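You operate a simulated robot arm through the tools that you are given. There is no shell and no other tool. Be economical: measure what you need, move in short steps, check, and stop when the job is done.

You run a simulated two-armed robot. Do the job below in one go: nothing can be reset, and whatever is moved stays where it is left.

## Task
Set the trial machine's feed dial to 75 and run program six once.
Fine: dial set and work light on before the run; light off after it.

Only the result counts: the job must be done as asked and must still hold three seconds after the hand-in. Knocking over, shifting, dropping, spilling or breaking anything else fails it.

## Robot
Two 7-joint arms with fingered hands on one trunk, on a base that drives. Base frame: it is fixed to the floor where the robot stands at the start and does not move with it; the origin is under the middle of the robot, x ahead of it, y to its left, z up. Lengths are in m, angles in rad, forces in N, time in s.
The left shoulder is at the start at [0.066, 0.173, 1.203], the right one opposite. With the tool pointing down near the work surface each hand reaches from about 0.1 to 0.66 m from the robot's upright axis, wherever it stands, measured 20 degrees to its own side. Places, roughly: beam carriage of the trial machine [0.8, 0.3, 1.1]; feed dial of the trial machine [0.2, 0, 0.6]; keypad of the trial machine [0.2, 0.2, 0.7]; plate of the trial machine [0.4, 0.1, 0.7]; start button of the trial machine [0.3, -0.2, 0.7]; switch of the work light [0.9, -0.2, 0.9]; trial machine [0.5, 0.1, 0.7]. Payload 3.5 kg a hand.
The TCP of each hand is the grasp point between the finger pads, 0.03 m short of the fingertips. In the tool frame z runs along the fingers and y along their closing line. The gripper opens to 0.104 m. The gripper's body begins 0.035 m behind the TCP. The gripper is a hand of 3 fingers: y runs from the thumb to the fingers, the wrist lies at [-0.015, -0.104, -0.178] in the tool frame, and closing takes about 1.5 s.
Orientation is that of the tool frame in the base frame, as a unit quaternion [w, x, y, z]. With the fingers straight down and the wrist toward the robot, the tool's x, y and z point along [0, 1, 0], [1, 0, 0] and [0, 0, -1] of the base frame.

## Interface
- The arms move only by the tool play_rows. It takes "left_series", "right_series" or both (then of equal length, played together; a hand with none holds still); each is a list that holds one entry, the list of rows, each a list of 6 numbers: the shift along the tool's x, y, z in m, then the turn, a rotation vector about the tool's x, y, z in rad. In form: [[[x, y, z, wx, wy, wz], ...]]. A call has 1 to 8 rows; each row shifts and turns the commanded pose from where the row before left it, along the tool's axes as they then stand. "left_gripper" and "right_gripper" are, for a hand that has rows, the opening, from 0 (shut) to 1 (fully open), set as the call begins (left out, the last holds). A row lasts 0.2 s, in which the tool goes at most 0.05 m and 0.15 rad; a call with a longer step from one row to the next is refused whole, and so is a gripper value outside its range. Where a pose cannot be reached the arm comes as near as it can. A force on the tool above 90 N (or 10 N above the force at the start of the call, whichever is more), or a blocked arm, ends the call early, and 0.2 s more pass. Each finger travels about 0.072 m/s and halts on what it meets, pressing with about 33 N; the grip force reading is that of the motor and also rises with nothing between the fingers. The clock runs only during rows and for 0.2 s after the last one: add rows that do not move to give the fingers time. It gives the time, the measured TCP pose, the force on the tool (base axes), the opening and the grip force at its end, in the units of the frame above (readings bear some noise), with the torque about the TCP (base axes, N m) and any sound that the robot's microphone picked up.
- Cameras (640 x 400 px; columns grow to the right, rows downward): "scene" is now at [0.1412, 0.0004, 1.3501]; the picture's right is [0.06, -1.00, 0.00], its down [-0.88, -0.05, -0.48] and it looks along [0.48, 0.03, -0.88] (base axes); focal length 214 px, centre (320, 200). "left" rides on the left gripper at [-0.064, -0.094, -0.117] in its tool frame; the picture's right is [-0.72, -0.33, 0.61], its down [0.64, -0.65, 0.40] and it looks along [0.27, 0.68, 0.68] (tool axes); focal length 238 px, centre (320, 200). "right" rides on the right gripper at [0.064, -0.094, -0.117] in its tool frame; the picture's right is [-0.72, 0.33, -0.61], its down [-0.64, -0.65, 0.40] and it looks along [-0.27, 0.68, 0.68] (tool axes); focal length 238 px, centre (320, 200). There is no depth. A picture from a camera that has moved, and an enlarged one, comes with that camera's place and axes in the base frame and with its lens. The place of the scene camera against the robot may be out by one fixed shift of up to 0.012 m in any direction.
- get_image(camera): a new picture of that camera. The clock stands still meanwhile.
- lift_body(by): slides the trunk up (or, below 0, down) by that many m; the arms and the scene camera ride with it, the base frame stays. It gives what a move gives, with no picture.
- steer(legs): drives the robot by 1 to 6 legs, each [ahead, left, turn to the left] in m, m and rad, along the robot's own axes; the way and the turn of a leg run together, so that a leg with both is an arc; at most 1.5 m and 3.142 rad a leg. The arms and the cameras ride along, it lands a little off, and it stops where it bumps. It gives what a move gives.
- curl_fingers(index, middle, thumb_bend, thumb_turn, hand): sets how far each is bent, from 0 (flat) to 100 (curled in); at 30 the hand is open as for a grip, at 70 the pads meet at the TCP. One left out holds its place. A second passes; each finger stops where it meets its share of the squeeze, and holds until it gets a number again. A gripper value or a shape takes the hand back. It gives what a move gives, with no picture; readings hold the bend of each and the force on the fingers (four entries, about 0 where the hand has none), thumb and palm. thumb_turn goes from beside the hand (0) to across from the fingers (100), as for a grip.
- grasp_type(shape, hand): the hand has 3 fingers and takes this shape, open, in about a second: jaw (thumb against the fingers, like two jaws); tri (thumb and two fingers); tip (a fingertip pinch); poke (one finger out to press); point (the index stretched); flat (the hand flat); cup (the hand cupped); fist (a fist). The gripper value then closes the fingers along that shape, each until it touches; the sizes above hold for jaw. It gives what a move gives, with no picture.
- aim_head(pan, tilt): turns the head with the scene camera to pan (to the left, within 1.501 rad either way) and tilt (down, from -0.506 to 1.204), counted from straight ahead of the robot. It gives what a move gives.
- inspect(camera, box): a new picture of the part [left, top, right, bottom] of that camera's present view, enlarged. The clock stands still meanwhile.
- finish_job(): hands the job in; it is judged then, once.

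Work in short steps. Places have to be worked out from the pictures, the camera data and where the tool is seen: move nearer, look again, correct. Check each grasp and each placing, and mend what went wrong. You have 120 turns and 108 pictures in all, those below and enlarged ones among them. Open the grippers and draw the arms clear of the work before you hand the job in, unless the task says otherwise; then end with one line.

The tools are called after ">>>" as name(argument=value, ...) on one line, values as JSON. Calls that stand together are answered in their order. play_rows: Moves the arms, as the interface text tells. Its arguments: {"type":"object","properties":{"left_series":{"type":"array","items":{"type":"array","items":{"type":"array","items":{"type":"number"}}}},"left_gripper":{"type":"number"},"right_series":{"type":"array","items":{"type":"array","items":{"type":"array","items":{"type":"number"}}}},"right_gripper":{"type":"number"}},"required":[]} The other tools are called the same way: lift_body (by) slides the trunk up or down; grasp_type (shape, hand) gives the hand a shape; curl_fingers (index, middle, thumb_bend, thumb_turn, hand) moves the fingers one by one; steer (legs) drives the base; aim_head (pan, tilt) turns the head that bears the scene camera; get_image (camera) takes a picture; inspect (camera, box) takes an enlarged picture of a part of a camera's view; finish_job () hands the job in.

At the start:

```text
t: 0.0
left_tcp_pos: [0.5155, 0.24, 1.0424]
left_ee_rot: [-0.001, 0.708, 0.706, 0.001]
left_ft_force: [0.3, -0.1, 0.0]
left_ft_torque: [0.0, 0.02, -0.04]
left_width: 0.1036
left_gripper_force: 0.0
left_shape: jaw
left_bend: [30.0, 30.0, 30.0, 98.0]
left_finger forces: [0.0, 0.1, 0.1, 0.1, 0.0, 0.0]
right_tcp_pos: [0.5122, -0.2609, 1.0616]
right_ee_rot: [-0.001, 0.707, 0.707, 0.0]
right_ft_force: [0.4, 0.6, -0.7]
right_ft_torque: [-0.02, -0.03, 0.0]
right_width: 0.1037
right_gripper_force: 0.0
right_shape: jaw
right_bend: [30.0, 30.0, 30.0, 98.0]
right_finger forces: [0.0, 0.0, 0.0, 0.1, 0.1, 0.0]
trunk travel left (down, up): [-0.3, 0.454]
robot x, y, heading: [0.0004, 0.0037, 0.001]
head pan, tilt: [0.059, 1.07]
```

scene: 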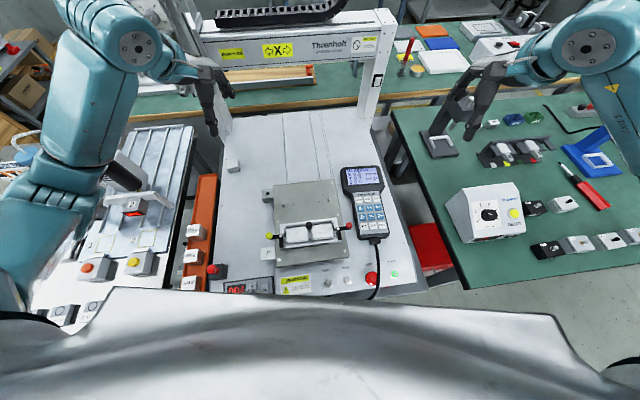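
right: 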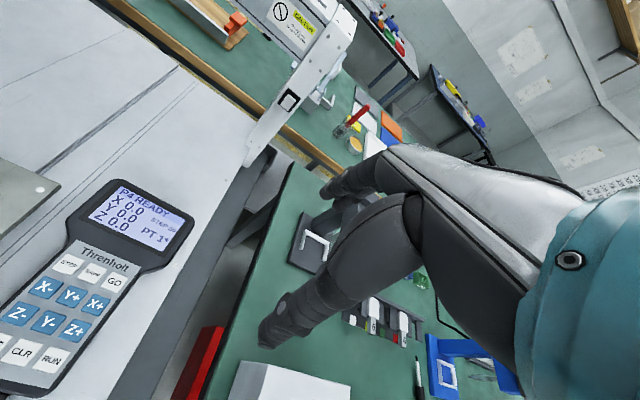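
left: 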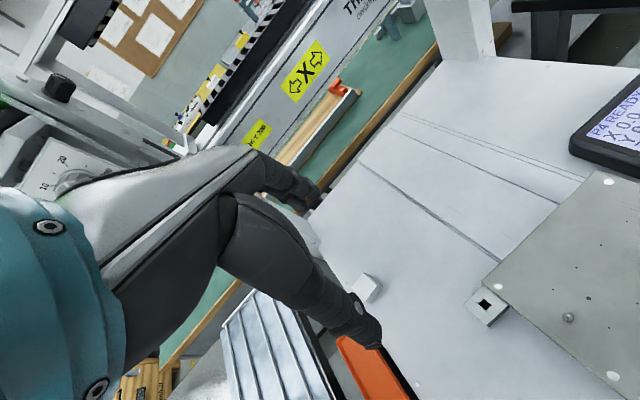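

The first pictures show a machine with a pendant, and a front panel partly hidden by the robot's body. I'll enlarge the central and right parts to read the labels.

>>> inspect(camera="scene", box=[180, 230, 420, 310])

>>> inspect(camera="scene", box=[320, 150, 420, 250])

>>> inspect(camera="scene", box=[180, 0, 420, 150])

>>> inspect(camera="scene", box=[440, 100, 640, 270])

>>> inspect(camera="scene", box=[30, 130, 220, 330])

```text
2.67 times, centred on (300, 270) of scene
camera zoom: at [0.1412, 0.0004, 1.3501], right [0.06, -1.0, 0.0], down [-0.88, -0.05, -0.48], along [0.48, 0.03, -0.88], focal length 572 px, centre (373, 13)
```

zoom: 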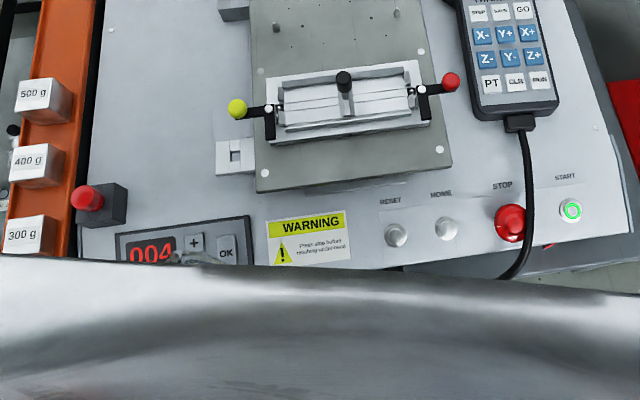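

```text
4.00 times, centred on (370, 200) of scene
camera zoom: at [0.1412, 0.0004, 1.3501], right [0.06, -1.0, 0.0], down [-0.88, -0.05, -0.48], along [0.48, 0.03, -0.88], focal length 858 px, centre (120, 200)
```

zoom: 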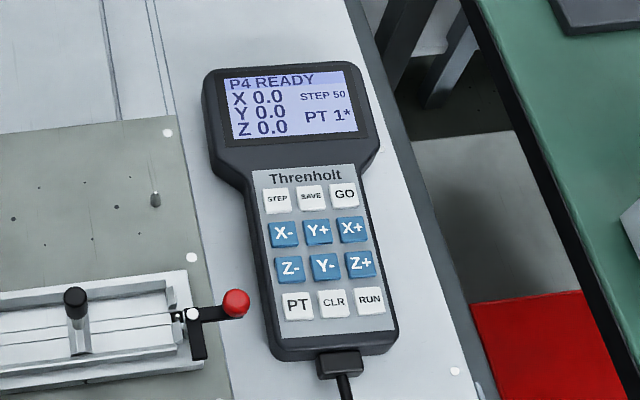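

```text
2.67 times, centred on (300, 75) of scene
camera zoom: at [0.1412, 0.0004, 1.3501], right [0.06, -1.0, 0.0], down [-0.88, -0.05, -0.48], along [0.48, 0.03, -0.88], focal length 572 px, centre (373, 533)
```

zoom: 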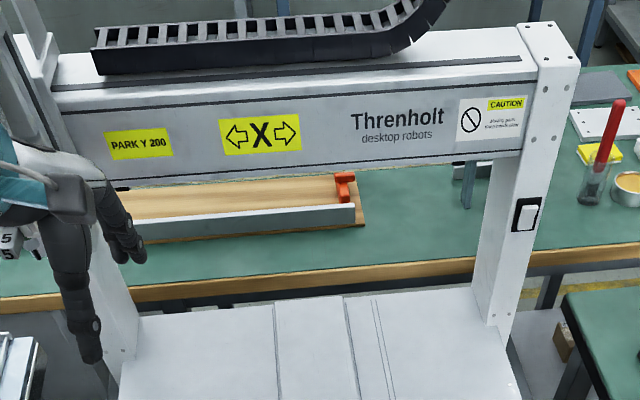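

```text
2.35 times, centred on (540, 185) of scene
camera zoom: at [0.1412, 0.0004, 1.3501], right [0.06, -1.0, 0.0], down [-0.88, -0.05, -0.48], along [0.48, 0.03, -0.88], focal length 505 px, centre (-198, 235)
```

zoom: 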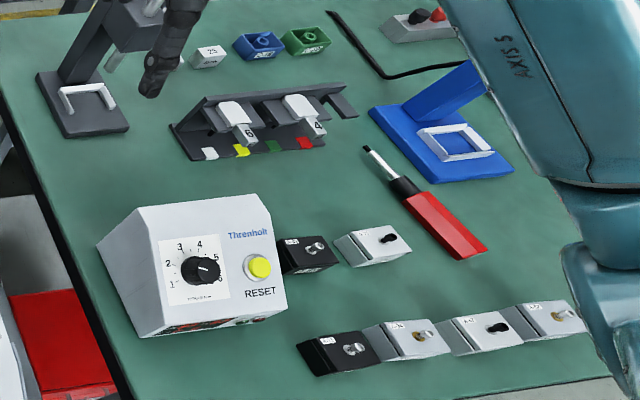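

```text
2.00 times, centred on (125, 230) of scene
camera zoom: at [0.1412, 0.0004, 1.3501], right [0.06, -1.0, 0.0], down [-0.88, -0.05, -0.48], along [0.48, 0.03, -0.88], focal length 429 px, centre (710, 140)
```

zoom: 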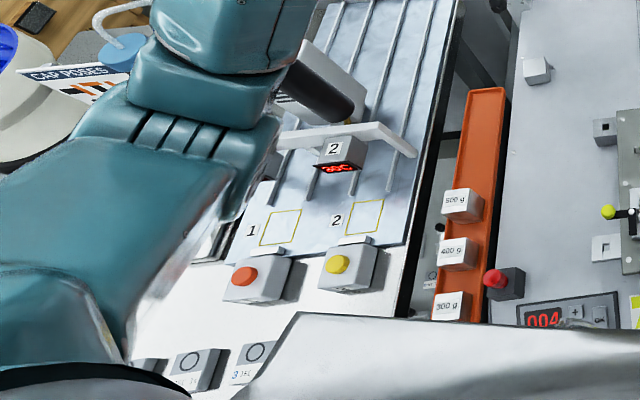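

The keypad reads 004 with + and OK, START is at the right front, and the rocker on the right post is probably the work light. The body hides the front face with the dial, so I back away to see it.

>>> steer(legs=[[-0.4, 0, 0]])

>>> aim_head(pan=0.0, tilt=0.8)

>>> get_image(camera="scene")

```text
t: 2.5
left_tcp_pos: [0.1131, 0.2386, 1.0432]
left_ee_rot: [0.0, 0.708, 0.706, 0.0]
left_ft_force: [-0.3, 0.0, -0.3]
left_ft_torque: [-0.02, -0.02, -0.02]
left_width: 0.1036
left_gripper_force: 0.1
left_shape: jaw
left_bend: [30.0, 30.0, 30.0, 98.0]
left_finger forces: [0.1, 0.0, 0.1, 0.0, 0.0, 0.0]
right_tcp_pos: [0.1091, -0.2609, 1.0618]
right_ee_rot: [-0.001, 0.709, 0.705, -0.001]
right_ft_force: [0.3, 0.6, -0.1]
right_ft_torque: [0.02, -0.02, -0.01]
right_width: 0.1035
right_gripper_force: 0.0
right_shape: jaw
right_bend: [30.0, 30.0, 30.0, 98.0]
right_finger forces: [0.0, 0.0, 0.0, 0.1, 0.0, 0.0]
trunk travel left (down, up): [-0.3, 0.454]
robot x, y, heading: [-0.402, 0.0028, -0.01]
head pan, tilt: [0.059, 1.07]
```

```text
t: 3.3
left_tcp_pos: [0.1113, 0.239, 1.0443]
left_ee_rot: [-0.001, 0.708, 0.706, 0.0]
left_ft_force: [-0.2, -0.2, 0.0]
left_ft_torque: [0.0, -0.01, -0.03]
left_width: 0.1035
left_gripper_force: 0.1
left_shape: jaw
left_bend: [30.0, 30.0, 30.0, 98.0]
left_finger forces: [0.1, 0.0, 0.0, 0.0, 0.0, 0.0]
right_tcp_pos: [0.1085, -0.2621, 1.0612]
right_ee_rot: [0.001, 0.71, 0.705, 0.0]
right_ft_force: [-0.8, 0.8, 0.3]
right_ft_torque: [-0.01, 0.02, 0.01]
right_width: 0.1034
right_gripper_force: 0.0
right_shape: jaw
right_bend: [30.0, 30.0, 30.0, 98.0]
right_finger forces: [0.0, 0.0, 0.1, 0.0, 0.0, 0.0]
trunk travel left (down, up): [-0.3, 0.454]
robot x, y, heading: [-0.4024, 0.0011, -0.005]
head pan, tilt: [0.0, 0.799]
```

```text
99 pictures are left
camera scene: at [-0.2453, -0.0031, 1.3699], right [0.0, -1.0, 0.0], down [-0.72, 0.0, -0.7], along [0.7, 0.0, -0.72], focal length 214 px, centre (320, 200)
```

scene: 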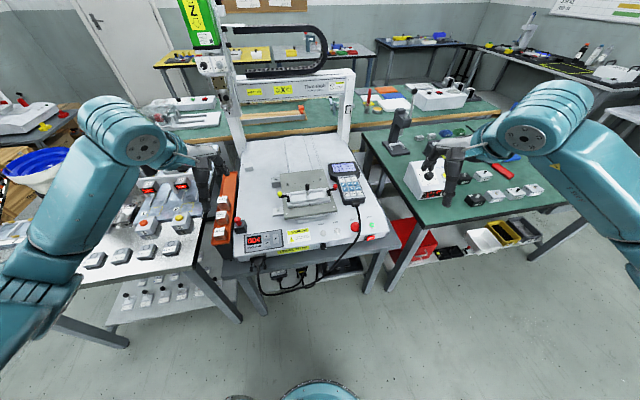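

Now the whole machine is visible. I zoom in on its front edge, its post and the right switch.

>>> inspect(camera="scene", box=[230, 210, 390, 310])

>>> inspect(camera="scene", box=[180, 0, 380, 160])

```text
4.00 times, centred on (310, 260) of scene
camera zoom: at [-0.2453, -0.0031, 1.3699], right [0.0, -1.0, 0.0], down [-0.72, 0.0, -0.7], along [0.7, 0.0, -0.72], focal length 858 px, centre (360, -40)
```

zoom: 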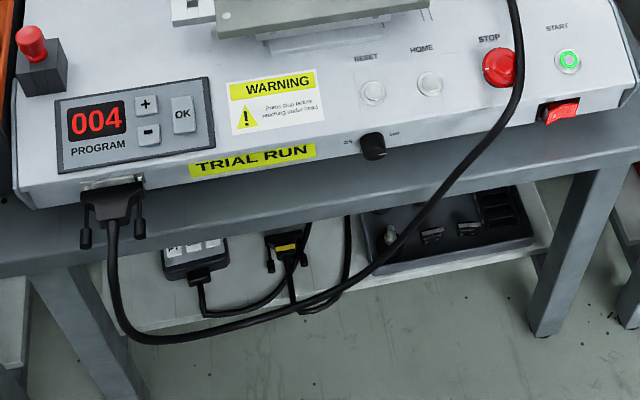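

```text
2.50 times, centred on (280, 80) of scene
camera zoom: at [-0.2453, -0.0031, 1.3699], right [0.0, -1.0, 0.0], down [-0.72, 0.0, -0.7], along [0.7, 0.0, -0.72], focal length 536 px, centre (420, 500)
```

zoom: 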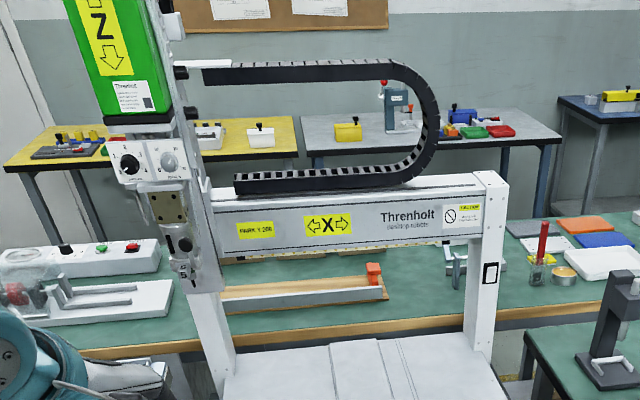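

I enlarge the front knob and the display strongly.

>>> inspect(camera="scene", box=[305, 233, 345, 258])

>>> inspect(camera="scene", box=[240, 226, 290, 257])

>>> inspect(camera="scene", box=[335, 92, 365, 122])

```text
16.00 times, centred on (325, 246) of scene
camera zoom: at [-0.2453, -0.0031, 1.3699], right [0.0, -1.0, 0.0], down [-0.72, 0.0, -0.7], along [0.7, 0.0, -0.72], focal length 3432 px, centre (240, -528)
```

zoom: 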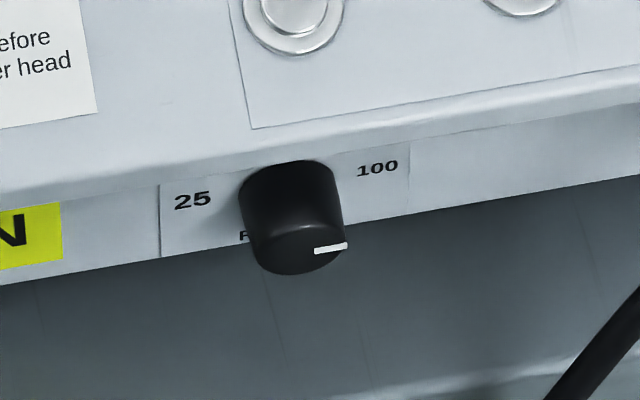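

```text
12.80 times, centred on (265, 242) of scene
camera zoom: at [-0.2453, -0.0031, 1.3699], right [0.0, -1.0, 0.0], down [-0.72, 0.0, -0.7], along [0.7, 0.0, -0.72], focal length 2745 px, centre (1024, -331)
```

zoom: 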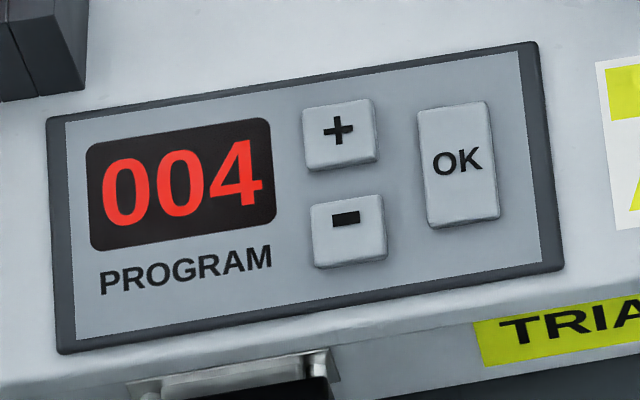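

```text
13.33 times, centred on (350, 107) of scene
camera zoom: at [-0.2453, -0.0031, 1.3699], right [0.0, -1.0, 0.0], down [-0.72, 0.0, -0.7], along [0.7, 0.0, -0.72], focal length 2860 px, centre (-80, 1440)
```

zoom: 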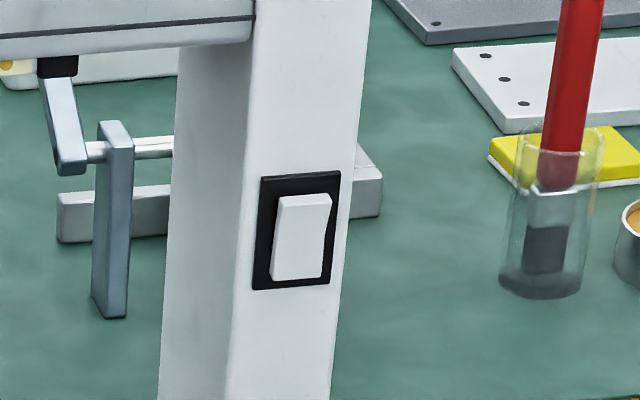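

The dial is on the front face (25 on the left, 100 on the right) and the machine is slightly yawed. I back off further and lower the trunk for a flatter view of it.

>>> steer(legs=[[-0.35, 0, 0]])

>>> lift_body(by=-0.3)

>>> aim_head(pan=0.0, tilt=0.45)

>>> get_image(camera="scene")

```text
t: 5.0
left_tcp_pos: [-0.1071, 0.2402, 1.0445]
left_ee_rot: [0.001, 0.708, 0.706, 0.001]
left_ft_force: [-0.1, 0.1, 0.3]
left_ft_torque: [0.02, 0.0, -0.02]
left_width: 0.1036
left_gripper_force: 0.0
left_shape: jaw
left_bend: [30.0, 30.0, 30.0, 98.0]
left_finger forces: [0.0, 0.0, 0.1, 0.0, 0.0, 0.1]
right_tcp_pos: [-0.1118, -0.2603, 1.0618]
right_ee_rot: [0.0, 0.709, 0.705, 0.0]
right_ft_force: [-1.8, -0.3, 0.4]
right_ft_torque: [-0.03, -0.02, -0.02]
right_width: 0.1037
right_gripper_force: 0.0
right_shape: jaw
right_bend: [30.0, 30.0, 30.0, 98.0]
right_finger forces: [0.0, 0.1, 0.0, 0.0, 0.0, 0.0]
trunk travel left (down, up): [-0.3, 0.454]
robot x, y, heading: [-0.6205, 0.0024, -0.0]
head pan, tilt: [0.0, 0.799]
stopped in leg 1: the robot was blocked; the commanded pose is now the measured one
```

```text
t: 8.0
left_tcp_pos: [-0.0967, 0.2373, 0.7274]
left_ee_rot: [-0.015, 0.708, 0.705, -0.015]
left_ft_force: [-0.7, -0.3, -0.1]
left_ft_torque: [0.01, 0.0, 0.01]
left_width: 0.1038
left_gripper_force: 0.0
left_shape: jaw
left_bend: [30.0, 30.0, 30.0, 98.0]
left_finger forces: [0.0, 0.1, 0.0, 0.1, 0.0, 0.1]
right_tcp_pos: [-0.102, -0.261, 0.7539]
right_ee_rot: [-0.009, 0.709, 0.705, -0.01]
right_ft_force: [-0.4, -0.3, 0.1]
right_ft_torque: [0.0, 0.02, 0.0]
right_width: 0.104
right_gripper_force: 0.0
right_shape: jaw
right_bend: [30.0, 30.0, 30.0, 98.0]
right_finger forces: [0.1, 0.0, 0.1, 0.0, 0.0, 0.1]
trunk travel left (down, up): [0.0, 0.754]
robot x, y, heading: [-0.6229, 0.003, -0.005]
head pan, tilt: [0.0, 0.799]
```

```text
t: 8.8
left_tcp_pos: [-0.0977, 0.239, 0.7279]
left_ee_rot: [-0.015, 0.709, 0.705, -0.016]
left_ft_force: [0.2, 0.7, 0.3]
left_ft_torque: [0.0, -0.02, 0.01]
left_width: 0.1038
left_gripper_force: 0.0
left_shape: jaw
left_bend: [30.0, 30.0, 30.0, 98.0]
left_finger forces: [0.1, 0.1, 0.0, 0.0, 0.1, 0.0]
right_tcp_pos: [-0.1043, -0.26, 0.7521]
right_ee_rot: [-0.01, 0.709, 0.705, -0.01]
right_ft_force: [0.3, 0.4, 0.4]
right_ft_torque: [0.03, -0.03, 0.05]
right_width: 0.1037
right_gripper_force: 0.1
right_shape: jaw
right_bend: [30.0, 30.0, 30.0, 98.0]
right_finger forces: [0.1, 0.1, 0.0, 0.0, 0.1, 0.0]
trunk travel left (down, up): [0.0, 0.754]
robot x, y, heading: [-0.6168, 0.001, -0.009]
head pan, tilt: [0.0, 0.45]
```

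```text
93 pictures are left
camera scene: at [-0.2917, -0.0028, 1.0853], right [-0.01, -1.0, 0.0], down [-0.44, 0.0, -0.9], along [0.9, -0.01, -0.44], focal length 214 px, centre (320, 200)
```

scene: 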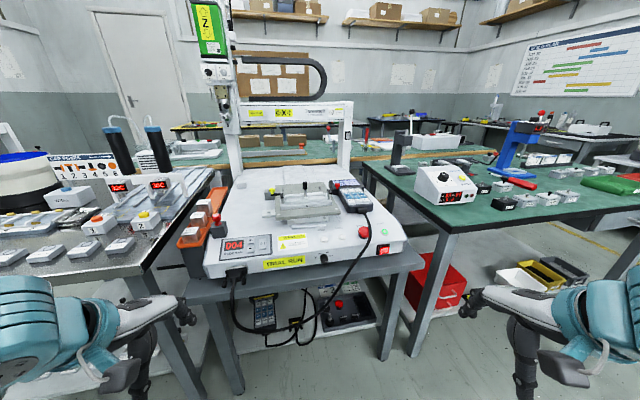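

Good view. Zoom onto the dial.

>>> inspect(camera="scene", box=[300, 240, 348, 270])

>>> inspect(camera="scene", box=[200, 170, 420, 300])

>>> inspect(camera="scene", box=[190, 0, 370, 180])

```text
13.33 times, centred on (324, 255) of scene
camera zoom: at [-0.2917, -0.0028, 1.0853], right [-0.01, -1.0, 0.0], down [-0.44, 0.0, -0.9], along [0.9, -0.01, -0.44], focal length 2860 px, centre (267, -533)
```

zoom: 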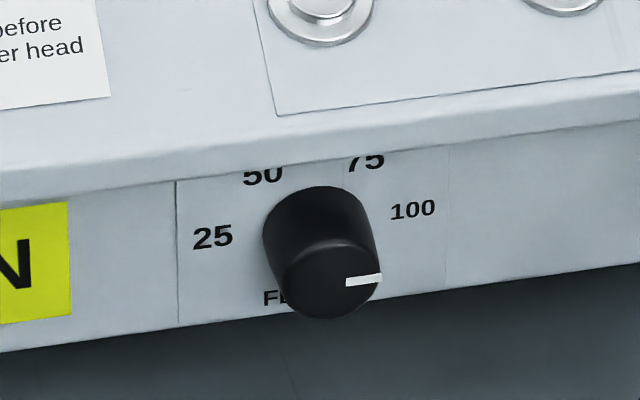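

```text
2.91 times, centred on (310, 235) of scene
camera zoom: at [-0.2917, -0.0028, 1.0853], right [-0.01, -1.0, 0.0], down [-0.44, 0.0, -0.9], along [0.9, -0.01, -0.44], focal length 624 px, centre (349, 98)
```

zoom: 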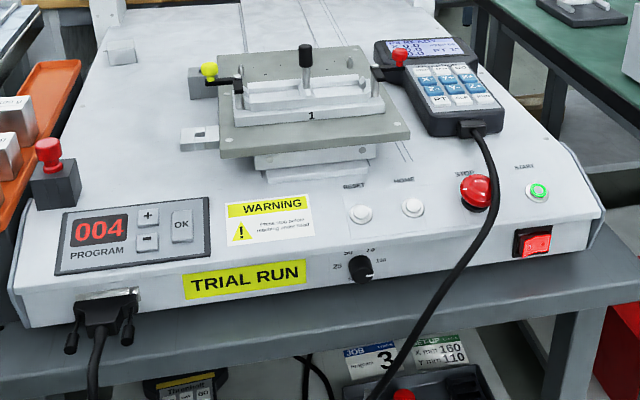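

```text
2.22 times, centred on (280, 90) of scene
camera zoom: at [-0.2917, -0.0028, 1.0853], right [-0.01, -1.0, 0.0], down [-0.44, 0.0, -0.9], along [0.9, -0.01, -0.44], focal length 477 px, centre (409, 444)
```

zoom: 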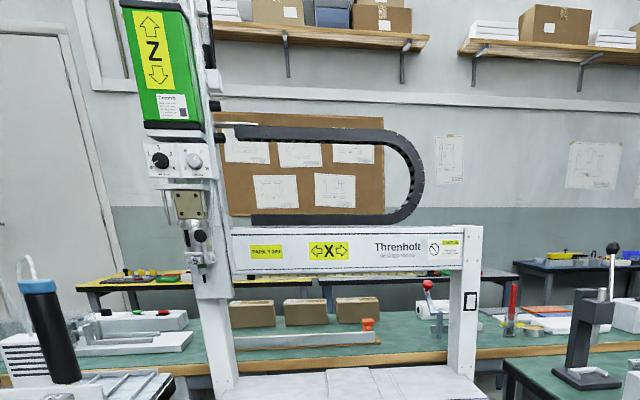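

From three views I place the rocker at about (0.867, -0.152, 0.90) and the knob face at about (0.20, -0.02, 0.645). The machine is yawed about 0.2 rad to the left, and the dial points at 100 with 75 sitting 60° counterclockwise. I raise the left arm and start turning the right hand to point forward with its wrist to the right.

>>> play_rows(left_series=[[[0, 0, -0.035, 0, 0, 0], [0, 0, -0.035, 0, 0, 0], [0, 0, -0.035, 0, 0, 0], [0, 0, -0.035, 0, 0, 0], [0, 0, -0.035, 0, 0, 0], [0, 0, -0.035, 0, 0, 0], [0, 0, -0.035, 0, 0, 0], [0, 0, 0, 0, 0, 0]]], right_series=[[[0, 0, 0, -0.0864, -0.0864, -0.0864], [0, 0, 0, -0.0864, -0.0864, -0.0864], [0, 0, 0, -0.0864, -0.0864, -0.0864], [0, 0, 0, -0.0864, -0.0864, -0.0864], [0, 0, 0, -0.0864, -0.0864, -0.0864], [0, 0, 0, -0.0864, -0.0864, -0.0864], [0, 0, 0, -0.0864, -0.0864, -0.0864], [0, 0, 0, -0.0864, -0.0864, -0.0864]]], right_gripper=0.5)

>>> play_rows(right_series=[[[0, 0, 0, -0.0864, -0.0864, -0.0864], [0, 0, 0, -0.0864, -0.0864, -0.0864], [0, 0, 0, -0.0864, -0.0864, -0.0864], [0, 0, 0, -0.0864, -0.0864, -0.0864], [0, 0, 0, -0.0864, -0.0864, -0.0864], [0, 0, 0, -0.0864, -0.0864, -0.0864], [0, 0, 0, 0, 0, 0], [0, 0, 0, 0, 0, 0]]])

>>> get_image(camera="scene")

```text
t: 10.6
left_tcp_pos: [-0.0875, 0.2397, 0.972]
left_ee_rot: [-0.016, 0.708, 0.706, -0.016]
left_ft_force: [-0.4, 0.2, 0.1]
left_ft_torque: [-0.01, 0.0, 0.0]
left_width: 0.1037
left_gripper_force: 0.0
left_shape: jaw
left_bend: [30.0, 30.0, 30.0, 98.0]
left_finger forces: [0.0, 0.0, 0.1, 0.0, 0.1, 0.0]
right_tcp_pos: [-0.0258, -0.2739, 0.7575]
right_ee_rot: [0.448, 0.355, 0.821, -0.007]
right_ft_force: [-0.2, -0.4, 0.2]
right_ft_torque: [0.04, -0.01, 0.01]
right_width: 0.0525
right_gripper_force: 0.0
right_shape: jaw
right_bend: [74.0, 44.0, 69.0, 100.0]
right_finger forces: [0.0, 0.1, 0.0, 0.0, 0.0, 0.0]
right hand out of reach, approached as far as the arm can: row 1, 2, 3, 4, 5, 6, 7
trunk travel left (down, up): [0.0, 0.754]
robot x, y, heading: [-0.6201, 0.0027, -0.007]
head pan, tilt: [0.0, 0.45]
```

```text
t: 12.4
left_tcp_pos: [-0.0875, 0.2399, 0.9708]
left_ee_rot: [-0.016, 0.708, 0.705, -0.016]
left_ft_force: [-0.4, 0.4, 0.3]
left_ft_torque: [-0.01, -0.04, 0.0]
left_width: 0.1038
left_gripper_force: 0.0
left_shape: jaw
left_bend: [30.0, 30.0, 30.0, 98.0]
left_finger forces: [0.1, 0.1, 0.0, 0.1, 0.0, 0.1]
right_tcp_pos: [-0.0332, -0.2493, 0.9062]
right_ee_rot: [0.642, 0.06, 0.764, 0.022]
right_ft_force: [0.0, -0.2, -0.2]
right_ft_torque: [0.02, 0.03, 0.03]
right_width: 0.0523
right_gripper_force: 0.0
right_shape: jaw
right_bend: [74.0, 44.0, 69.0, 100.0]
right_finger forces: [0.0, 0.1, 0.0, 0.0, 0.0, 0.0]
right hand out of reach, approached as far as the arm can: row 1, 2, 3, 4, 5, 6
trunk travel left (down, up): [0.0, 0.754]
robot x, y, heading: [-0.6207, 0.0009, -0.009]
head pan, tilt: [0.0, 0.45]
```

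```text
89 pictures are left
camera scene: at [-0.2917, -0.0028, 1.0853], right [-0.01, -1.0, 0.0], down [-0.44, 0.0, -0.9], along [0.9, -0.01, -0.44], focal length 214 px, centre (320, 200)
```

scene: 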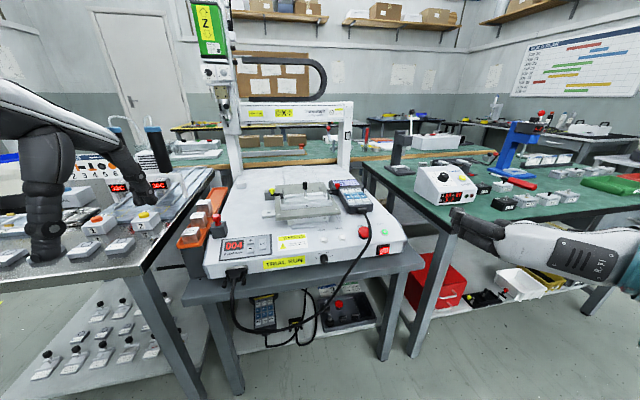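

The hand now points nearly forward, but the commanded spot was too close to the body. I move the command forward along the tool axis to get within reach.

>>> play_rows(right_series=[[[0, 0, 0.045, 0, 0, 0], [0, 0, 0.045, 0, 0, 0], [0, 0, 0.045, 0, 0, 0], [0, 0, 0.045, 0, 0, 0], [0, 0, 0.045, 0, 0, 0], [0, 0, 0, 0, 0, 0]]])

```text
t: 13.8
left_tcp_pos: [-0.0871, 0.2405, 0.9723]
left_ee_rot: [-0.015, 0.708, 0.705, -0.015]
left_ft_force: [0.5, 0.5, 0.5]
left_ft_torque: [0.0, 0.01, -0.02]
left_width: 0.1037
left_gripper_force: 0.0
left_shape: jaw
left_bend: [30.0, 30.0, 30.0, 98.0]
left_finger forces: [0.0, 0.0, 0.0, 0.0, 0.0, 0.0]
right_tcp_pos: [0.1899, -0.2661, 0.9096]
right_ee_rot: [0.642, 0.06, 0.764, 0.023]
right_ft_force: [0.1, -0.6, -0.3]
right_ft_torque: [0.02, -0.02, 0.0]
right_width: 0.0523
right_gripper_force: 0.1
right_shape: jaw
right_bend: [74.0, 44.0, 69.0, 100.0]
right_finger forces: [0.0, 0.0, 0.0, 0.0, 0.1, 0.1]
right hand out of reach, approached as far as the arm can: row 1, 2, 3, 4, 5
trunk travel left (down, up): [0.0, 0.754]
robot x, y, heading: [-0.6206, 0.0019, -0.001]
head pan, tilt: [0.0, 0.45]
```

The hand is at (0.19, -0.27, 0.91), pointing about 10° down. I pitch it level, pull back 0.14 m and lower it, then turn the base 0.2 rad to square up with the machine.

>>> play_rows(right_series=[[[0, 0, -0.045, 0, -0.09, 0], [0, 0, -0.045, 0, -0.09, 0], [0, 0, -0.045, 0, 0, 0], [0.045, 0, 0, 0, 0, 0], [0.045, 0, 0, 0, 0, 0], [0.045, 0, 0, 0, 0, 0], [0.045, 0, 0, 0, 0, 0], [0, 0, 0, 0, 0, 0]]])

>>> steer(legs=[[0, 0, 0.205]])

>>> get_image(camera="scene")

>>> get_image(camera="right")

```text
t: 15.6
left_tcp_pos: [-0.087, 0.2396, 0.9711]
left_ee_rot: [-0.015, 0.709, 0.705, -0.015]
left_ft_force: [0.2, 0.2, -0.1]
left_ft_torque: [0.02, -0.01, 0.0]
left_width: 0.1036
left_gripper_force: 0.1
left_shape: jaw
left_bend: [30.0, 30.0, 30.0, 98.0]
left_finger forces: [0.1, 0.0, 0.0, 0.0, 0.0, 0.0]
right_tcp_pos: [0.0599, -0.2576, 1.0056]
right_ee_rot: [0.709, 0.063, 0.702, 0.016]
right_ft_force: [-0.3, -0.4, 0.7]
right_ft_torque: [-0.02, 0.03, 0.0]
right_width: 0.0523
right_gripper_force: 0.1
right_shape: jaw
right_bend: [74.0, 44.0, 69.0, 100.0]
right_finger forces: [0.0, 0.0, 0.0, 0.0, 0.0, 0.1]
right hand out of reach, approached as far as the arm can: row 1, 2, 3, 4, 5, 6, 7
trunk travel left (down, up): [0.0, 0.754]
robot x, y, heading: [-0.6156, 0.0069, -0.005]
head pan, tilt: [0.0, 0.45]
```

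```text
t: 16.8
left_tcp_pos: [-0.1466, 0.3436, 0.9706]
left_ee_rot: [-0.013, 0.633, 0.774, -0.017]
left_ft_force: [-0.7, -0.4, -1.0]
left_ft_torque: [0.01, 0.03, 0.02]
left_width: 0.1037
left_gripper_force: 0.0
left_shape: jaw
left_bend: [30.0, 30.0, 30.0, 98.0]
left_finger forces: [0.0, 0.0, 0.1, 0.0, 0.1, 0.2]
right_tcp_pos: [0.0987, -0.1149, 1.0051]
right_ee_rot: [0.703, -0.01, 0.705, 0.089]
right_ft_force: [0.3, 0.7, 0.2]
right_ft_torque: [0.0, -0.02, 0.02]
right_width: 0.0523
right_gripper_force: 0.0
right_shape: jaw
right_bend: [74.0, 44.0, 69.0, 100.0]
right_finger forces: [0.0, 0.1, 0.0, 0.0, 0.0, 0.0]
trunk travel left (down, up): [0.0, 0.754]
robot x, y, heading: [-0.6199, -0.0003, 0.198]
head pan, tilt: [0.0, 0.45]
```

```text
88 pictures are left
camera scene: at [-0.2981, 0.0625, 1.0854], right [0.2, -0.98, 0.0], down [-0.43, -0.09, -0.9], along [0.88, 0.18, -0.44], focal length 214 px, centre (320, 200)
```

scene: 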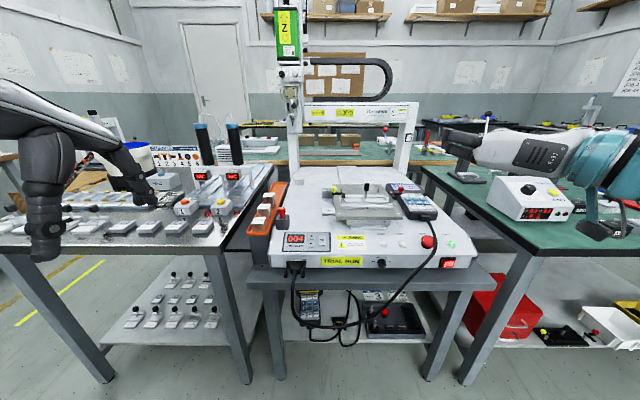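

```text
87 pictures are left
camera right: at [-0.005, -0.2143, 0.9297], right [-0.65, 0.16, 0.75], down [0.5, -0.66, 0.57], along [0.58, 0.74, 0.35], focal length 238 px, centre (320, 200)
```

right: 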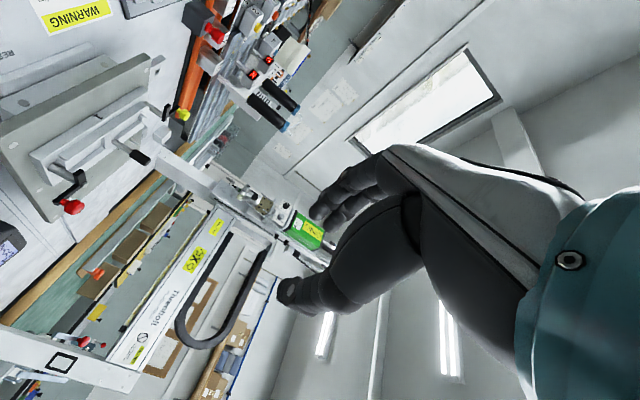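

The base is now squared to the machine. The right hand stayed high at 1.0 m, so I test lowering it from here in a straight line.

>>> play_rows(right_series=[[[0.04, 0, 0, 0, 0, 0], [0.04, 0, 0, 0, 0, 0], [0.04, 0, 0, 0, 0, 0], [0.04, 0, 0, 0, 0, 0], [0.04, 0, 0, 0, 0, 0], [0.04, 0, 0, 0, 0, 0], [0, 0, 0, 0, 0, 0]]])

>>> get_image(camera="scene")

```text
t: 18.4
left_tcp_pos: [-0.1465, 0.3427, 0.971]
left_ee_rot: [-0.014, 0.633, 0.774, -0.016]
left_ft_force: [-0.2, 0.0, -0.1]
left_ft_torque: [-0.03, 0.03, -0.01]
left_width: 0.104
left_gripper_force: 0.1
left_shape: jaw
left_bend: [30.0, 30.0, 30.0, 98.0]
left_finger forces: [0.0, 0.0, 0.1, 0.0, 0.1, 0.1]
right_tcp_pos: [0.0973, -0.1138, 1.0019]
right_ee_rot: [0.701, -0.009, 0.708, 0.088]
right_ft_force: [-0.8, 0.5, 0.3]
right_ft_torque: [0.0, 0.01, -0.03]
right_width: 0.0524
right_gripper_force: 0.0
right_shape: jaw
right_bend: [74.0, 44.0, 69.0, 100.0]
right_finger forces: [0.0, 0.1, 0.0, 0.0, 0.1, 0.0]
right hand out of reach, approached as far as the arm can: row 1, 2, 3, 4, 5, 6
trunk travel left (down, up): [0.0, 0.754]
robot x, y, heading: [-0.6185, 0.0001, 0.2]
head pan, tilt: [0.0, 0.45]
```

```text
86 pictures are left
camera scene: at [-0.298, 0.0623, 1.0854], right [0.2, -0.98, 0.0], down [-0.43, -0.09, -0.9], along [0.88, 0.18, -0.44], focal length 214 px, centre (320, 200)
```

scene: 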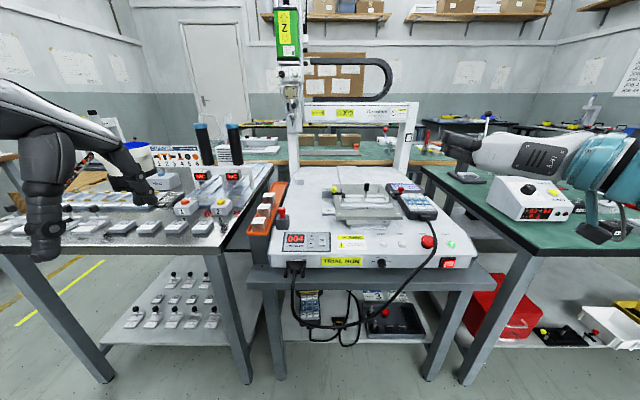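

It will not go down in this posture. I roll the hand 0.6 rad about its own axis (wrist lower) and test the descent again.

>>> play_rows(right_series=[[[0, 0, 0, 0, 0, 0.15], [0, 0, 0, 0, 0, 0.15], [0, 0, 0, 0, 0, 0.15], [0, 0, 0, 0, 0, 0.15], [0.033, 0.022, 0, 0, 0, 0], [0.033, 0.022, 0, 0, 0, 0], [0.033, 0.022, 0, 0, 0, 0], [0, 0, 0, 0, 0, 0]]])

```text
t: 20.2
left_tcp_pos: [-0.1456, 0.3418, 0.9718]
left_ee_rot: [-0.014, 0.634, 0.773, -0.017]
left_ft_force: [-0.1, 0.0, -0.6]
left_ft_torque: [-0.02, 0.01, 0.01]
left_width: 0.1038
left_gripper_force: 0.0
left_shape: jaw
left_bend: [30.0, 30.0, 30.0, 98.0]
left_finger forces: [0.1, 0.0, 0.1, 0.0, 0.0, 0.0]
right_tcp_pos: [0.0885, -0.0247, 1.1062]
right_ee_rot: [0.644, 0.198, 0.68, 0.29]
right_ft_force: [0.2, 0.7, -0.5]
right_ft_torque: [0.02, -0.01, 0.0]
right_width: 0.0523
right_gripper_force: 0.2
right_shape: jaw
right_bend: [74.0, 44.0, 69.0, 100.0]
right_finger forces: [0.0, 0.0, 0.1, 0.0, 0.0, 0.0]
right hand out of reach, approached as far as the arm can: row 2, 3, 4, 5, 6, 7
trunk travel left (down, up): [0.0, 0.754]
robot x, y, heading: [-0.6136, 0.003, 0.196]
head pan, tilt: [0.0, 0.45]
```

That pushed the hand up, so the limit is a low wrist. I roll the other way (wrist up and right).

>>> play_rows(right_series=[[[0, 0, 0, 0, 0, -0.15], [0, 0, 0, 0, 0, -0.15], [0, 0, 0, 0, 0, -0.15], [0, 0, 0, 0, 0, -0.15], [0, 0, 0, 0, 0, -0.15], [0, 0, 0, 0, 0, -0.15], [0, 0, 0, 0, 0, -0.15], [0, 0, 0, 0, 0, -0.15]]])

>>> play_rows(right_series=[[[0, 0, 0, 0, 0, -0.15], [0, 0, 0, 0, 0, -0.15], [0.03, 0.02, 0, 0, 0, 0], [0.03, 0.02, 0, 0, 0, 0], [0.03, 0.02, 0, 0, 0, 0], [0.03, 0.02, 0, 0, 0, 0], [0, 0, 0, 0, 0, 0]]])

```text
t: 22.0
left_tcp_pos: [-0.1458, 0.3429, 0.9706]
left_ee_rot: [-0.013, 0.633, 0.774, -0.016]
left_ft_force: [-0.3, 0.0, -0.5]
left_ft_torque: [0.01, 0.05, 0.0]
left_width: 0.1039
left_gripper_force: 0.1
left_shape: jaw
left_bend: [30.0, 30.0, 30.0, 98.0]
left_finger forces: [0.0, 0.1, 0.1, 0.1, 0.1, 0.0]
right_tcp_pos: [0.0787, -0.0197, 1.0921]
right_ee_rot: [0.709, -0.131, 0.692, -0.034]
right_ft_force: [-0.6, -0.8, -0.2]
right_ft_torque: [-0.02, -0.02, 0.03]
right_width: 0.0522
right_gripper_force: 0.0
right_shape: jaw
right_bend: [74.0, 44.0, 69.0, 100.0]
right_finger forces: [0.1, 0.0, 0.1, 0.0, 0.0, 0.0]
right hand out of reach, approached as far as the arm can: row 7, 8
trunk travel left (down, up): [0.0, 0.754]
robot x, y, heading: [-0.6184, 0.0059, 0.201]
head pan, tilt: [0.0, 0.45]
```

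```text
t: 23.6
left_tcp_pos: [-0.1467, 0.3419, 0.9714]
left_ee_rot: [-0.014, 0.633, 0.773, -0.016]
left_ft_force: [0.6, 0.1, 0.0]
left_ft_torque: [0.01, -0.01, -0.01]
left_width: 0.1039
left_gripper_force: 0.0
left_shape: jaw
left_bend: [30.0, 30.0, 30.0, 98.0]
left_finger forces: [0.0, 0.0, 0.0, 0.0, 0.1, 0.0]
right_tcp_pos: [0.0711, 0.0316, 0.9567]
right_ee_rot: [0.71, -0.132, 0.691, -0.034]
right_ft_force: [0.4, 0.3, 0.0]
right_ft_torque: [0.01, -0.03, 0.0]
right_width: 0.0522
right_gripper_force: 0.0
right_shape: jaw
right_bend: [74.0, 44.0, 69.0, 100.0]
right_finger forces: [0.1, 0.0, 0.0, 0.0, 0.0, 0.0]
right hand out of reach, approached as far as the arm can: row 1, 2
trunk travel left (down, up): [0.0, 0.754]
robot x, y, heading: [-0.6186, 0.0007, 0.199]
head pan, tilt: [0.0, 0.45]
```

Now descent works. I continue down to dial height, staying about 0.15 m in front of the panel.

>>> play_rows(right_series=[[[0.044, 0, -0.006, 0, 0, 0], [0.044, 0, -0.006, 0, 0, 0], [0.044, 0, -0.006, 0, 0, 0], [0.044, 0, -0.006, 0, 0, 0], [0.044, 0, -0.006, 0, 0, 0], [0.044, 0, -0.006, 0, 0, 0], [0.044, 0, 0, 0, 0, 0], [0, 0, 0, 0, 0, 0]]])

>>> get_image(camera="scene")

>>> get_image(camera="right")

```text
t: 25.4
left_tcp_pos: [-0.147, 0.3425, 0.9722]
left_ee_rot: [-0.013, 0.634, 0.773, -0.017]
left_ft_force: [0.0, 0.1, -0.2]
left_ft_torque: [0.04, 0.0, 0.05]
left_width: 0.1039
left_gripper_force: 0.0
left_shape: jaw
left_bend: [30.0, 30.0, 30.0, 98.0]
left_finger forces: [0.0, 0.1, 0.0, 0.1, 0.0, 0.1]
right_tcp_pos: [0.0697, 0.0286, 0.95]
right_ee_rot: [0.707, -0.131, 0.694, -0.035]
right_ft_force: [0.3, 0.2, 0.1]
right_ft_torque: [-0.02, 0.0, 0.0]
right_width: 0.0522
right_gripper_force: 0.0
right_shape: jaw
right_bend: [74.0, 44.0, 69.0, 100.0]
right_finger forces: [0.1, 0.0, 0.0, 0.0, 0.1, 0.0]
right hand out of reach, approached as far as the arm can: row 1, 2, 3, 4, 5, 6, 7
trunk travel left (down, up): [0.0, 0.754]
robot x, y, heading: [-0.6225, 0.0027, 0.198]
head pan, tilt: [0.0, 0.45]
```

```text
85 pictures are left
camera scene: at [-0.298, 0.0623, 1.0854], right [0.2, -0.98, 0.0], down [-0.43, -0.09, -0.9], along [0.88, 0.18, -0.44], focal length 214 px, centre (320, 200)
```

scene: 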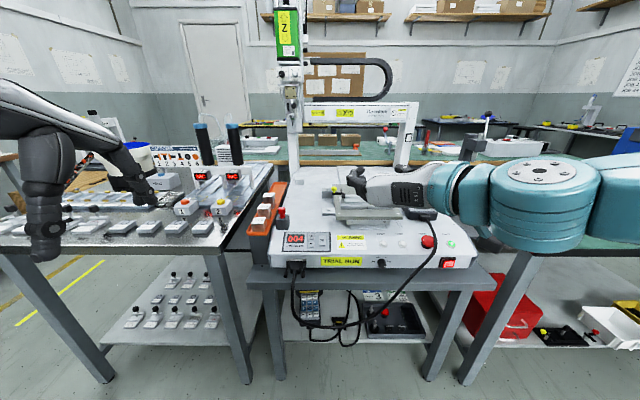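

```text
84 pictures are left
camera right: at [-0.0317, -0.0914, 0.9077], right [-0.68, 0.4, 0.62], down [0.47, -0.42, 0.78], along [0.57, 0.81, 0.1], focal length 238 px, centre (320, 200)
```

right: 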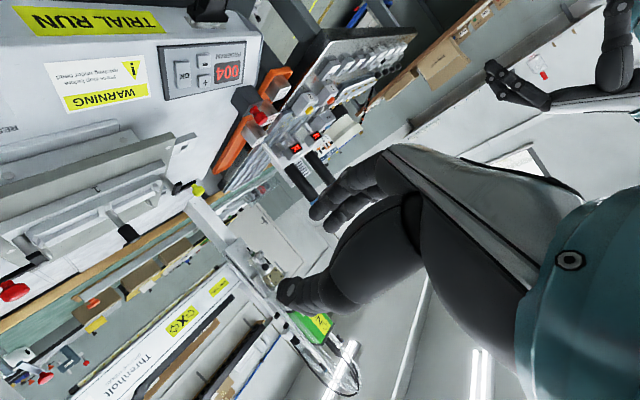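

The forearm comes in from the side because the hand is too close to the body. I extend it 0.12 m forward at this height, then test the descent.

>>> play_rows(right_series=[[[0, -0.02, 0.04, 0, 0, 0], [0, -0.02, 0.04, 0, 0, 0], [0, -0.02, 0.04, 0, 0, 0], [0.035, 0, 0, 0, 0, 0], [0.035, 0, 0, 0, 0, 0], [0.035, 0, 0, 0, 0, 0], [0, 0, 0, 0, 0, 0]]])

```text
t: 27.0
left_tcp_pos: [-0.1464, 0.343, 0.9719]
left_ee_rot: [-0.014, 0.633, 0.774, -0.016]
left_ft_force: [-0.5, 0.4, -0.3]
left_ft_torque: [-0.01, 0.04, 0.0]
left_width: 0.1038
left_gripper_force: 0.0
left_shape: jaw
left_bend: [30.0, 30.0, 30.0, 98.0]
left_finger forces: [0.0, 0.0, 0.1, 0.0, 0.1, 0.0]
right_tcp_pos: [0.0798, 0.0269, 0.9518]
right_ee_rot: [0.707, -0.131, 0.694, -0.035]
right_ft_force: [-0.6, -0.1, 0.3]
right_ft_torque: [0.01, -0.03, 0.0]
right_width: 0.0523
right_gripper_force: 0.0
right_shape: jaw
right_bend: [74.0, 44.0, 69.0, 100.0]
right_finger forces: [0.0, 0.1, 0.0, 0.1, 0.0, 0.1]
right hand out of reach, approached as far as the arm can: row 1, 2, 3, 4, 5, 6
trunk travel left (down, up): [0.0, 0.754]
robot x, y, heading: [-0.6184, 0.0046, 0.202]
head pan, tilt: [0.0, 0.45]
```

Stuck at a joint limit. I tilt the fingers 0.6 rad downward to unlock it, then test forward and down motion.

>>> play_rows(right_series=[[[0, 0, 0, 0, 0.15, 0], [0, 0, 0, 0, 0.15, 0], [0, 0, 0, 0, 0.15, 0], [0, 0, 0, 0, 0.15, 0], [0.03, 0, -0.02, 0, 0, 0], [0.03, 0, -0.02, 0, 0, 0], [0.03, 0, -0.02, 0, 0, 0], [0, 0, 0, 0, 0, 0]]])

>>> play_rows(right_series=[[[0.03, 0, 0.02, 0, 0, 0], [0.03, 0, 0.02, 0, 0, 0], [0.03, 0, 0.02, 0, 0, 0], [0, 0, 0, 0, 0, 0]]])

```text
t: 28.8
left_tcp_pos: [-0.1466, 0.3433, 0.9708]
left_ee_rot: [-0.014, 0.633, 0.774, -0.017]
left_ft_force: [-0.5, 0.4, -0.6]
left_ft_torque: [0.04, -0.02, -0.01]
left_width: 0.1038
left_gripper_force: 0.0
left_shape: jaw
left_bend: [30.0, 30.0, 30.0, 98.0]
left_finger forces: [0.0, 0.0, 0.0, 0.1, 0.1, 0.0]
right_tcp_pos: [-0.0467, -0.0308, 0.8342]
right_ee_rot: [0.473, -0.115, 0.87, -0.071]
right_ft_force: [-0.3, 0.2, 1.1]
right_ft_torque: [0.01, -0.01, 0.04]
right_width: 0.0521
right_gripper_force: 0.1
right_shape: jaw
right_bend: [74.0, 44.0, 69.0, 100.0]
right_finger forces: [0.0, 0.0, 0.0, 0.1, 0.1, 0.0]
right hand out of reach, approached as far as the arm can: row 2, 3, 4, 7
trunk travel left (down, up): [0.0, 0.754]
robot x, y, heading: [-0.6182, 0.0022, 0.202]
head pan, tilt: [0.0, 0.45]
```

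```text
t: 29.8
left_tcp_pos: [-0.1454, 0.3433, 0.9711]
left_ee_rot: [-0.014, 0.633, 0.774, -0.016]
left_ft_force: [0.0, -0.2, 0.2]
left_ft_torque: [0.01, -0.05, 0.02]
left_width: 0.1039
left_gripper_force: 0.0
left_shape: jaw
left_bend: [30.0, 30.0, 30.0, 98.0]
left_finger forces: [0.1, 0.0, 0.0, 0.1, 0.1, 0.0]
right_tcp_pos: [-0.0319, -0.0518, 0.7311]
right_ee_rot: [0.474, -0.115, 0.87, -0.071]
right_ft_force: [-0.8, 0.0, -0.6]
right_ft_torque: [-0.01, 0.0, 0.02]
right_width: 0.0524
right_gripper_force: 0.1
right_shape: jaw
right_bend: [74.0, 44.0, 69.0, 100.0]
right_finger forces: [0.1, 0.0, 0.0, 0.1, 0.0, 0.0]
right hand out of reach, approached as far as the arm can: row 1, 2
trunk travel left (down, up): [0.0, 0.754]
robot x, y, heading: [-0.62, 0.0032, 0.198]
head pan, tilt: [0.0, 0.45]
```

Unlocked: at (-0.03, -0.05, 0.73), 33° below horizontal. I try levelling the hand a little while moving forward and down.

>>> play_rows(right_series=[[[0.005, 0.002, 0.038, 0, 0, 0], [0.005, 0.002, 0.038, 0, 0, 0], [0, 0, 0, 0, -0.1, 0], [0, 0, 0, 0, -0.1, 0], [0, 0, 0, 0, -0.1, 0], [0, 0, 0, 0, 0, 0]]])

>>> get_image(camera="scene")

>>> get_image(camera="right")

```text
t: 31.2
left_tcp_pos: [-0.1477, 0.3431, 0.9715]
left_ee_rot: [-0.013, 0.633, 0.773, -0.016]
left_ft_force: [-0.2, -1.0, 0.3]
left_ft_torque: [-0.01, 0.02, 0.01]
left_width: 0.1038
left_gripper_force: 0.1
left_shape: jaw
left_bend: [30.0, 30.0, 30.0, 98.0]
left_finger forces: [0.0, 0.1, 0.1, 0.1, 0.0, 0.0]
right_tcp_pos: [0.0276, -0.053, 0.6824]
right_ee_rot: [0.473, -0.116, 0.871, -0.071]
right_ft_force: [0.7, 0.1, 0.4]
right_ft_torque: [0.01, 0.0, -0.01]
right_width: 0.0522
right_gripper_force: 0.2
right_shape: jaw
right_bend: [74.0, 44.0, 69.0, 100.0]
right_finger forces: [0.0, 0.0, 0.1, 0.0, 0.0, 0.0]
right hand out of reach, approached as far as the arm can: row 3, 4, 5
trunk travel left (down, up): [0.0, 0.754]
robot x, y, heading: [-0.6221, 0.0028, 0.201]
head pan, tilt: [0.0, 0.45]
```

```text
83 pictures are left
camera scene: at [-0.298, 0.0623, 1.0854], right [0.2, -0.98, 0.0], down [-0.43, -0.09, -0.9], along [0.88, 0.18, -0.44], focal length 214 px, centre (320, 200)
```

scene: 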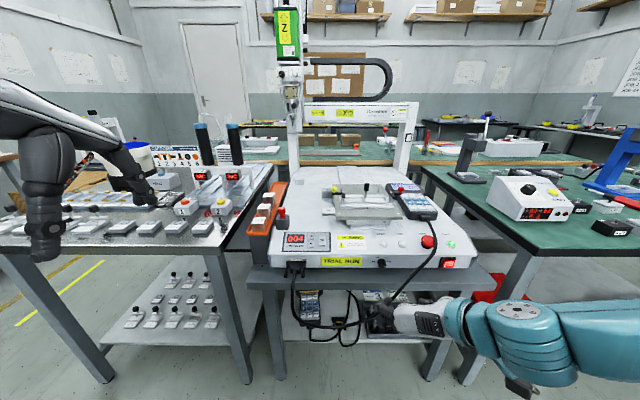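

```text
82 pictures are left
camera right: at [-0.0918, -0.1573, 0.7154], right [-0.18, 0.52, 0.84], down [0.76, -0.46, 0.45], along [0.62, 0.72, -0.31], focal length 238 px, centre (320, 200)
```

right: 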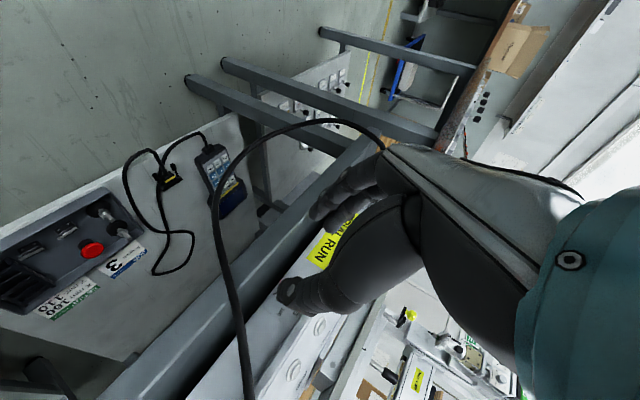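

The pitch limit here is about 33° below horizontal, which still lets the pads straddle the knob sideways. The finger bends read unevenly, so I set them evenly, then look closely at knob and fingers.

>>> curl_fingers(hand="right", index=45, middle=45, thumb_bend=45, thumb_turn=98)

>>> inspect(camera="scene", box=[280, 240, 460, 352])

>>> get_image(camera="right")

```text
t: 32.2
left_tcp_pos: [-0.1462, 0.3424, 0.9709]
left_ee_rot: [-0.014, 0.634, 0.773, -0.017]
left_ft_force: [0.1, -1.1, -0.1]
left_ft_torque: [-0.03, 0.05, -0.04]
left_width: 0.104
left_gripper_force: 0.1
left_shape: jaw
left_bend: [30.0, 30.0, 30.0, 98.0]
left_finger forces: [0.1, 0.0, 0.0, 0.0, 0.1, 0.0]
right_tcp_pos: [0.0278, -0.0515, 0.683]
right_ee_rot: [0.473, -0.115, 0.87, -0.071]
right_ft_force: [-1.0, -0.4, 0.4]
right_ft_torque: [0.04, 0.01, 0.0]
right_width: 0.0648
right_gripper_force: 0.1
right_shape: fingers
right_bend: [45.0, 45.0, 45.0, 97.0]
right_finger forces: [0.1, 0.1, 0.0, 0.0, 0.0, 0.1]
trunk travel left (down, up): [0.0, 0.754]
robot x, y, heading: [-0.6163, 0.0057, 0.202]
head pan, tilt: [0.0, 0.45]
```

```text
3.56 times, centred on (370, 296) of scene
camera zoom: at [-0.298, 0.0623, 1.0854], right [0.2, -0.98, 0.0], down [-0.43, -0.09, -0.9], along [0.88, 0.18, -0.44], focal length 763 px, centre (142, -141)
```

zoom: 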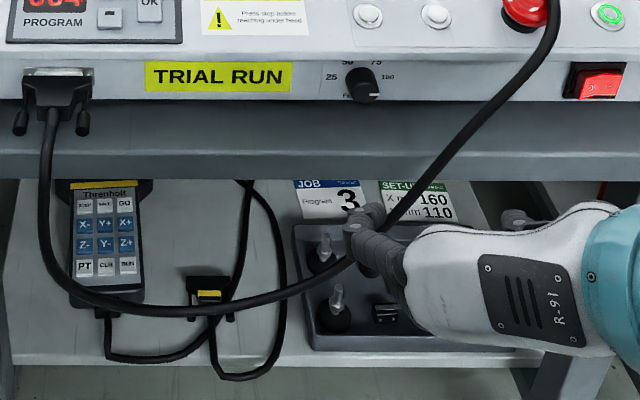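

```text
80 pictures are left
camera right: at [-0.0918, -0.1573, 0.7154], right [-0.18, 0.52, 0.84], down [0.76, -0.46, 0.45], along [0.62, 0.72, -0.31], focal length 238 px, centre (320, 200)
```

right: 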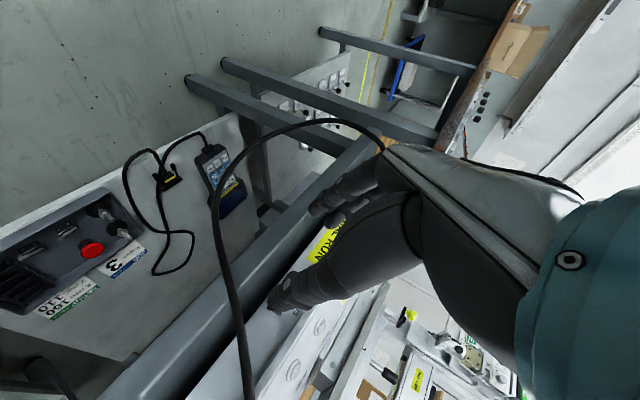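

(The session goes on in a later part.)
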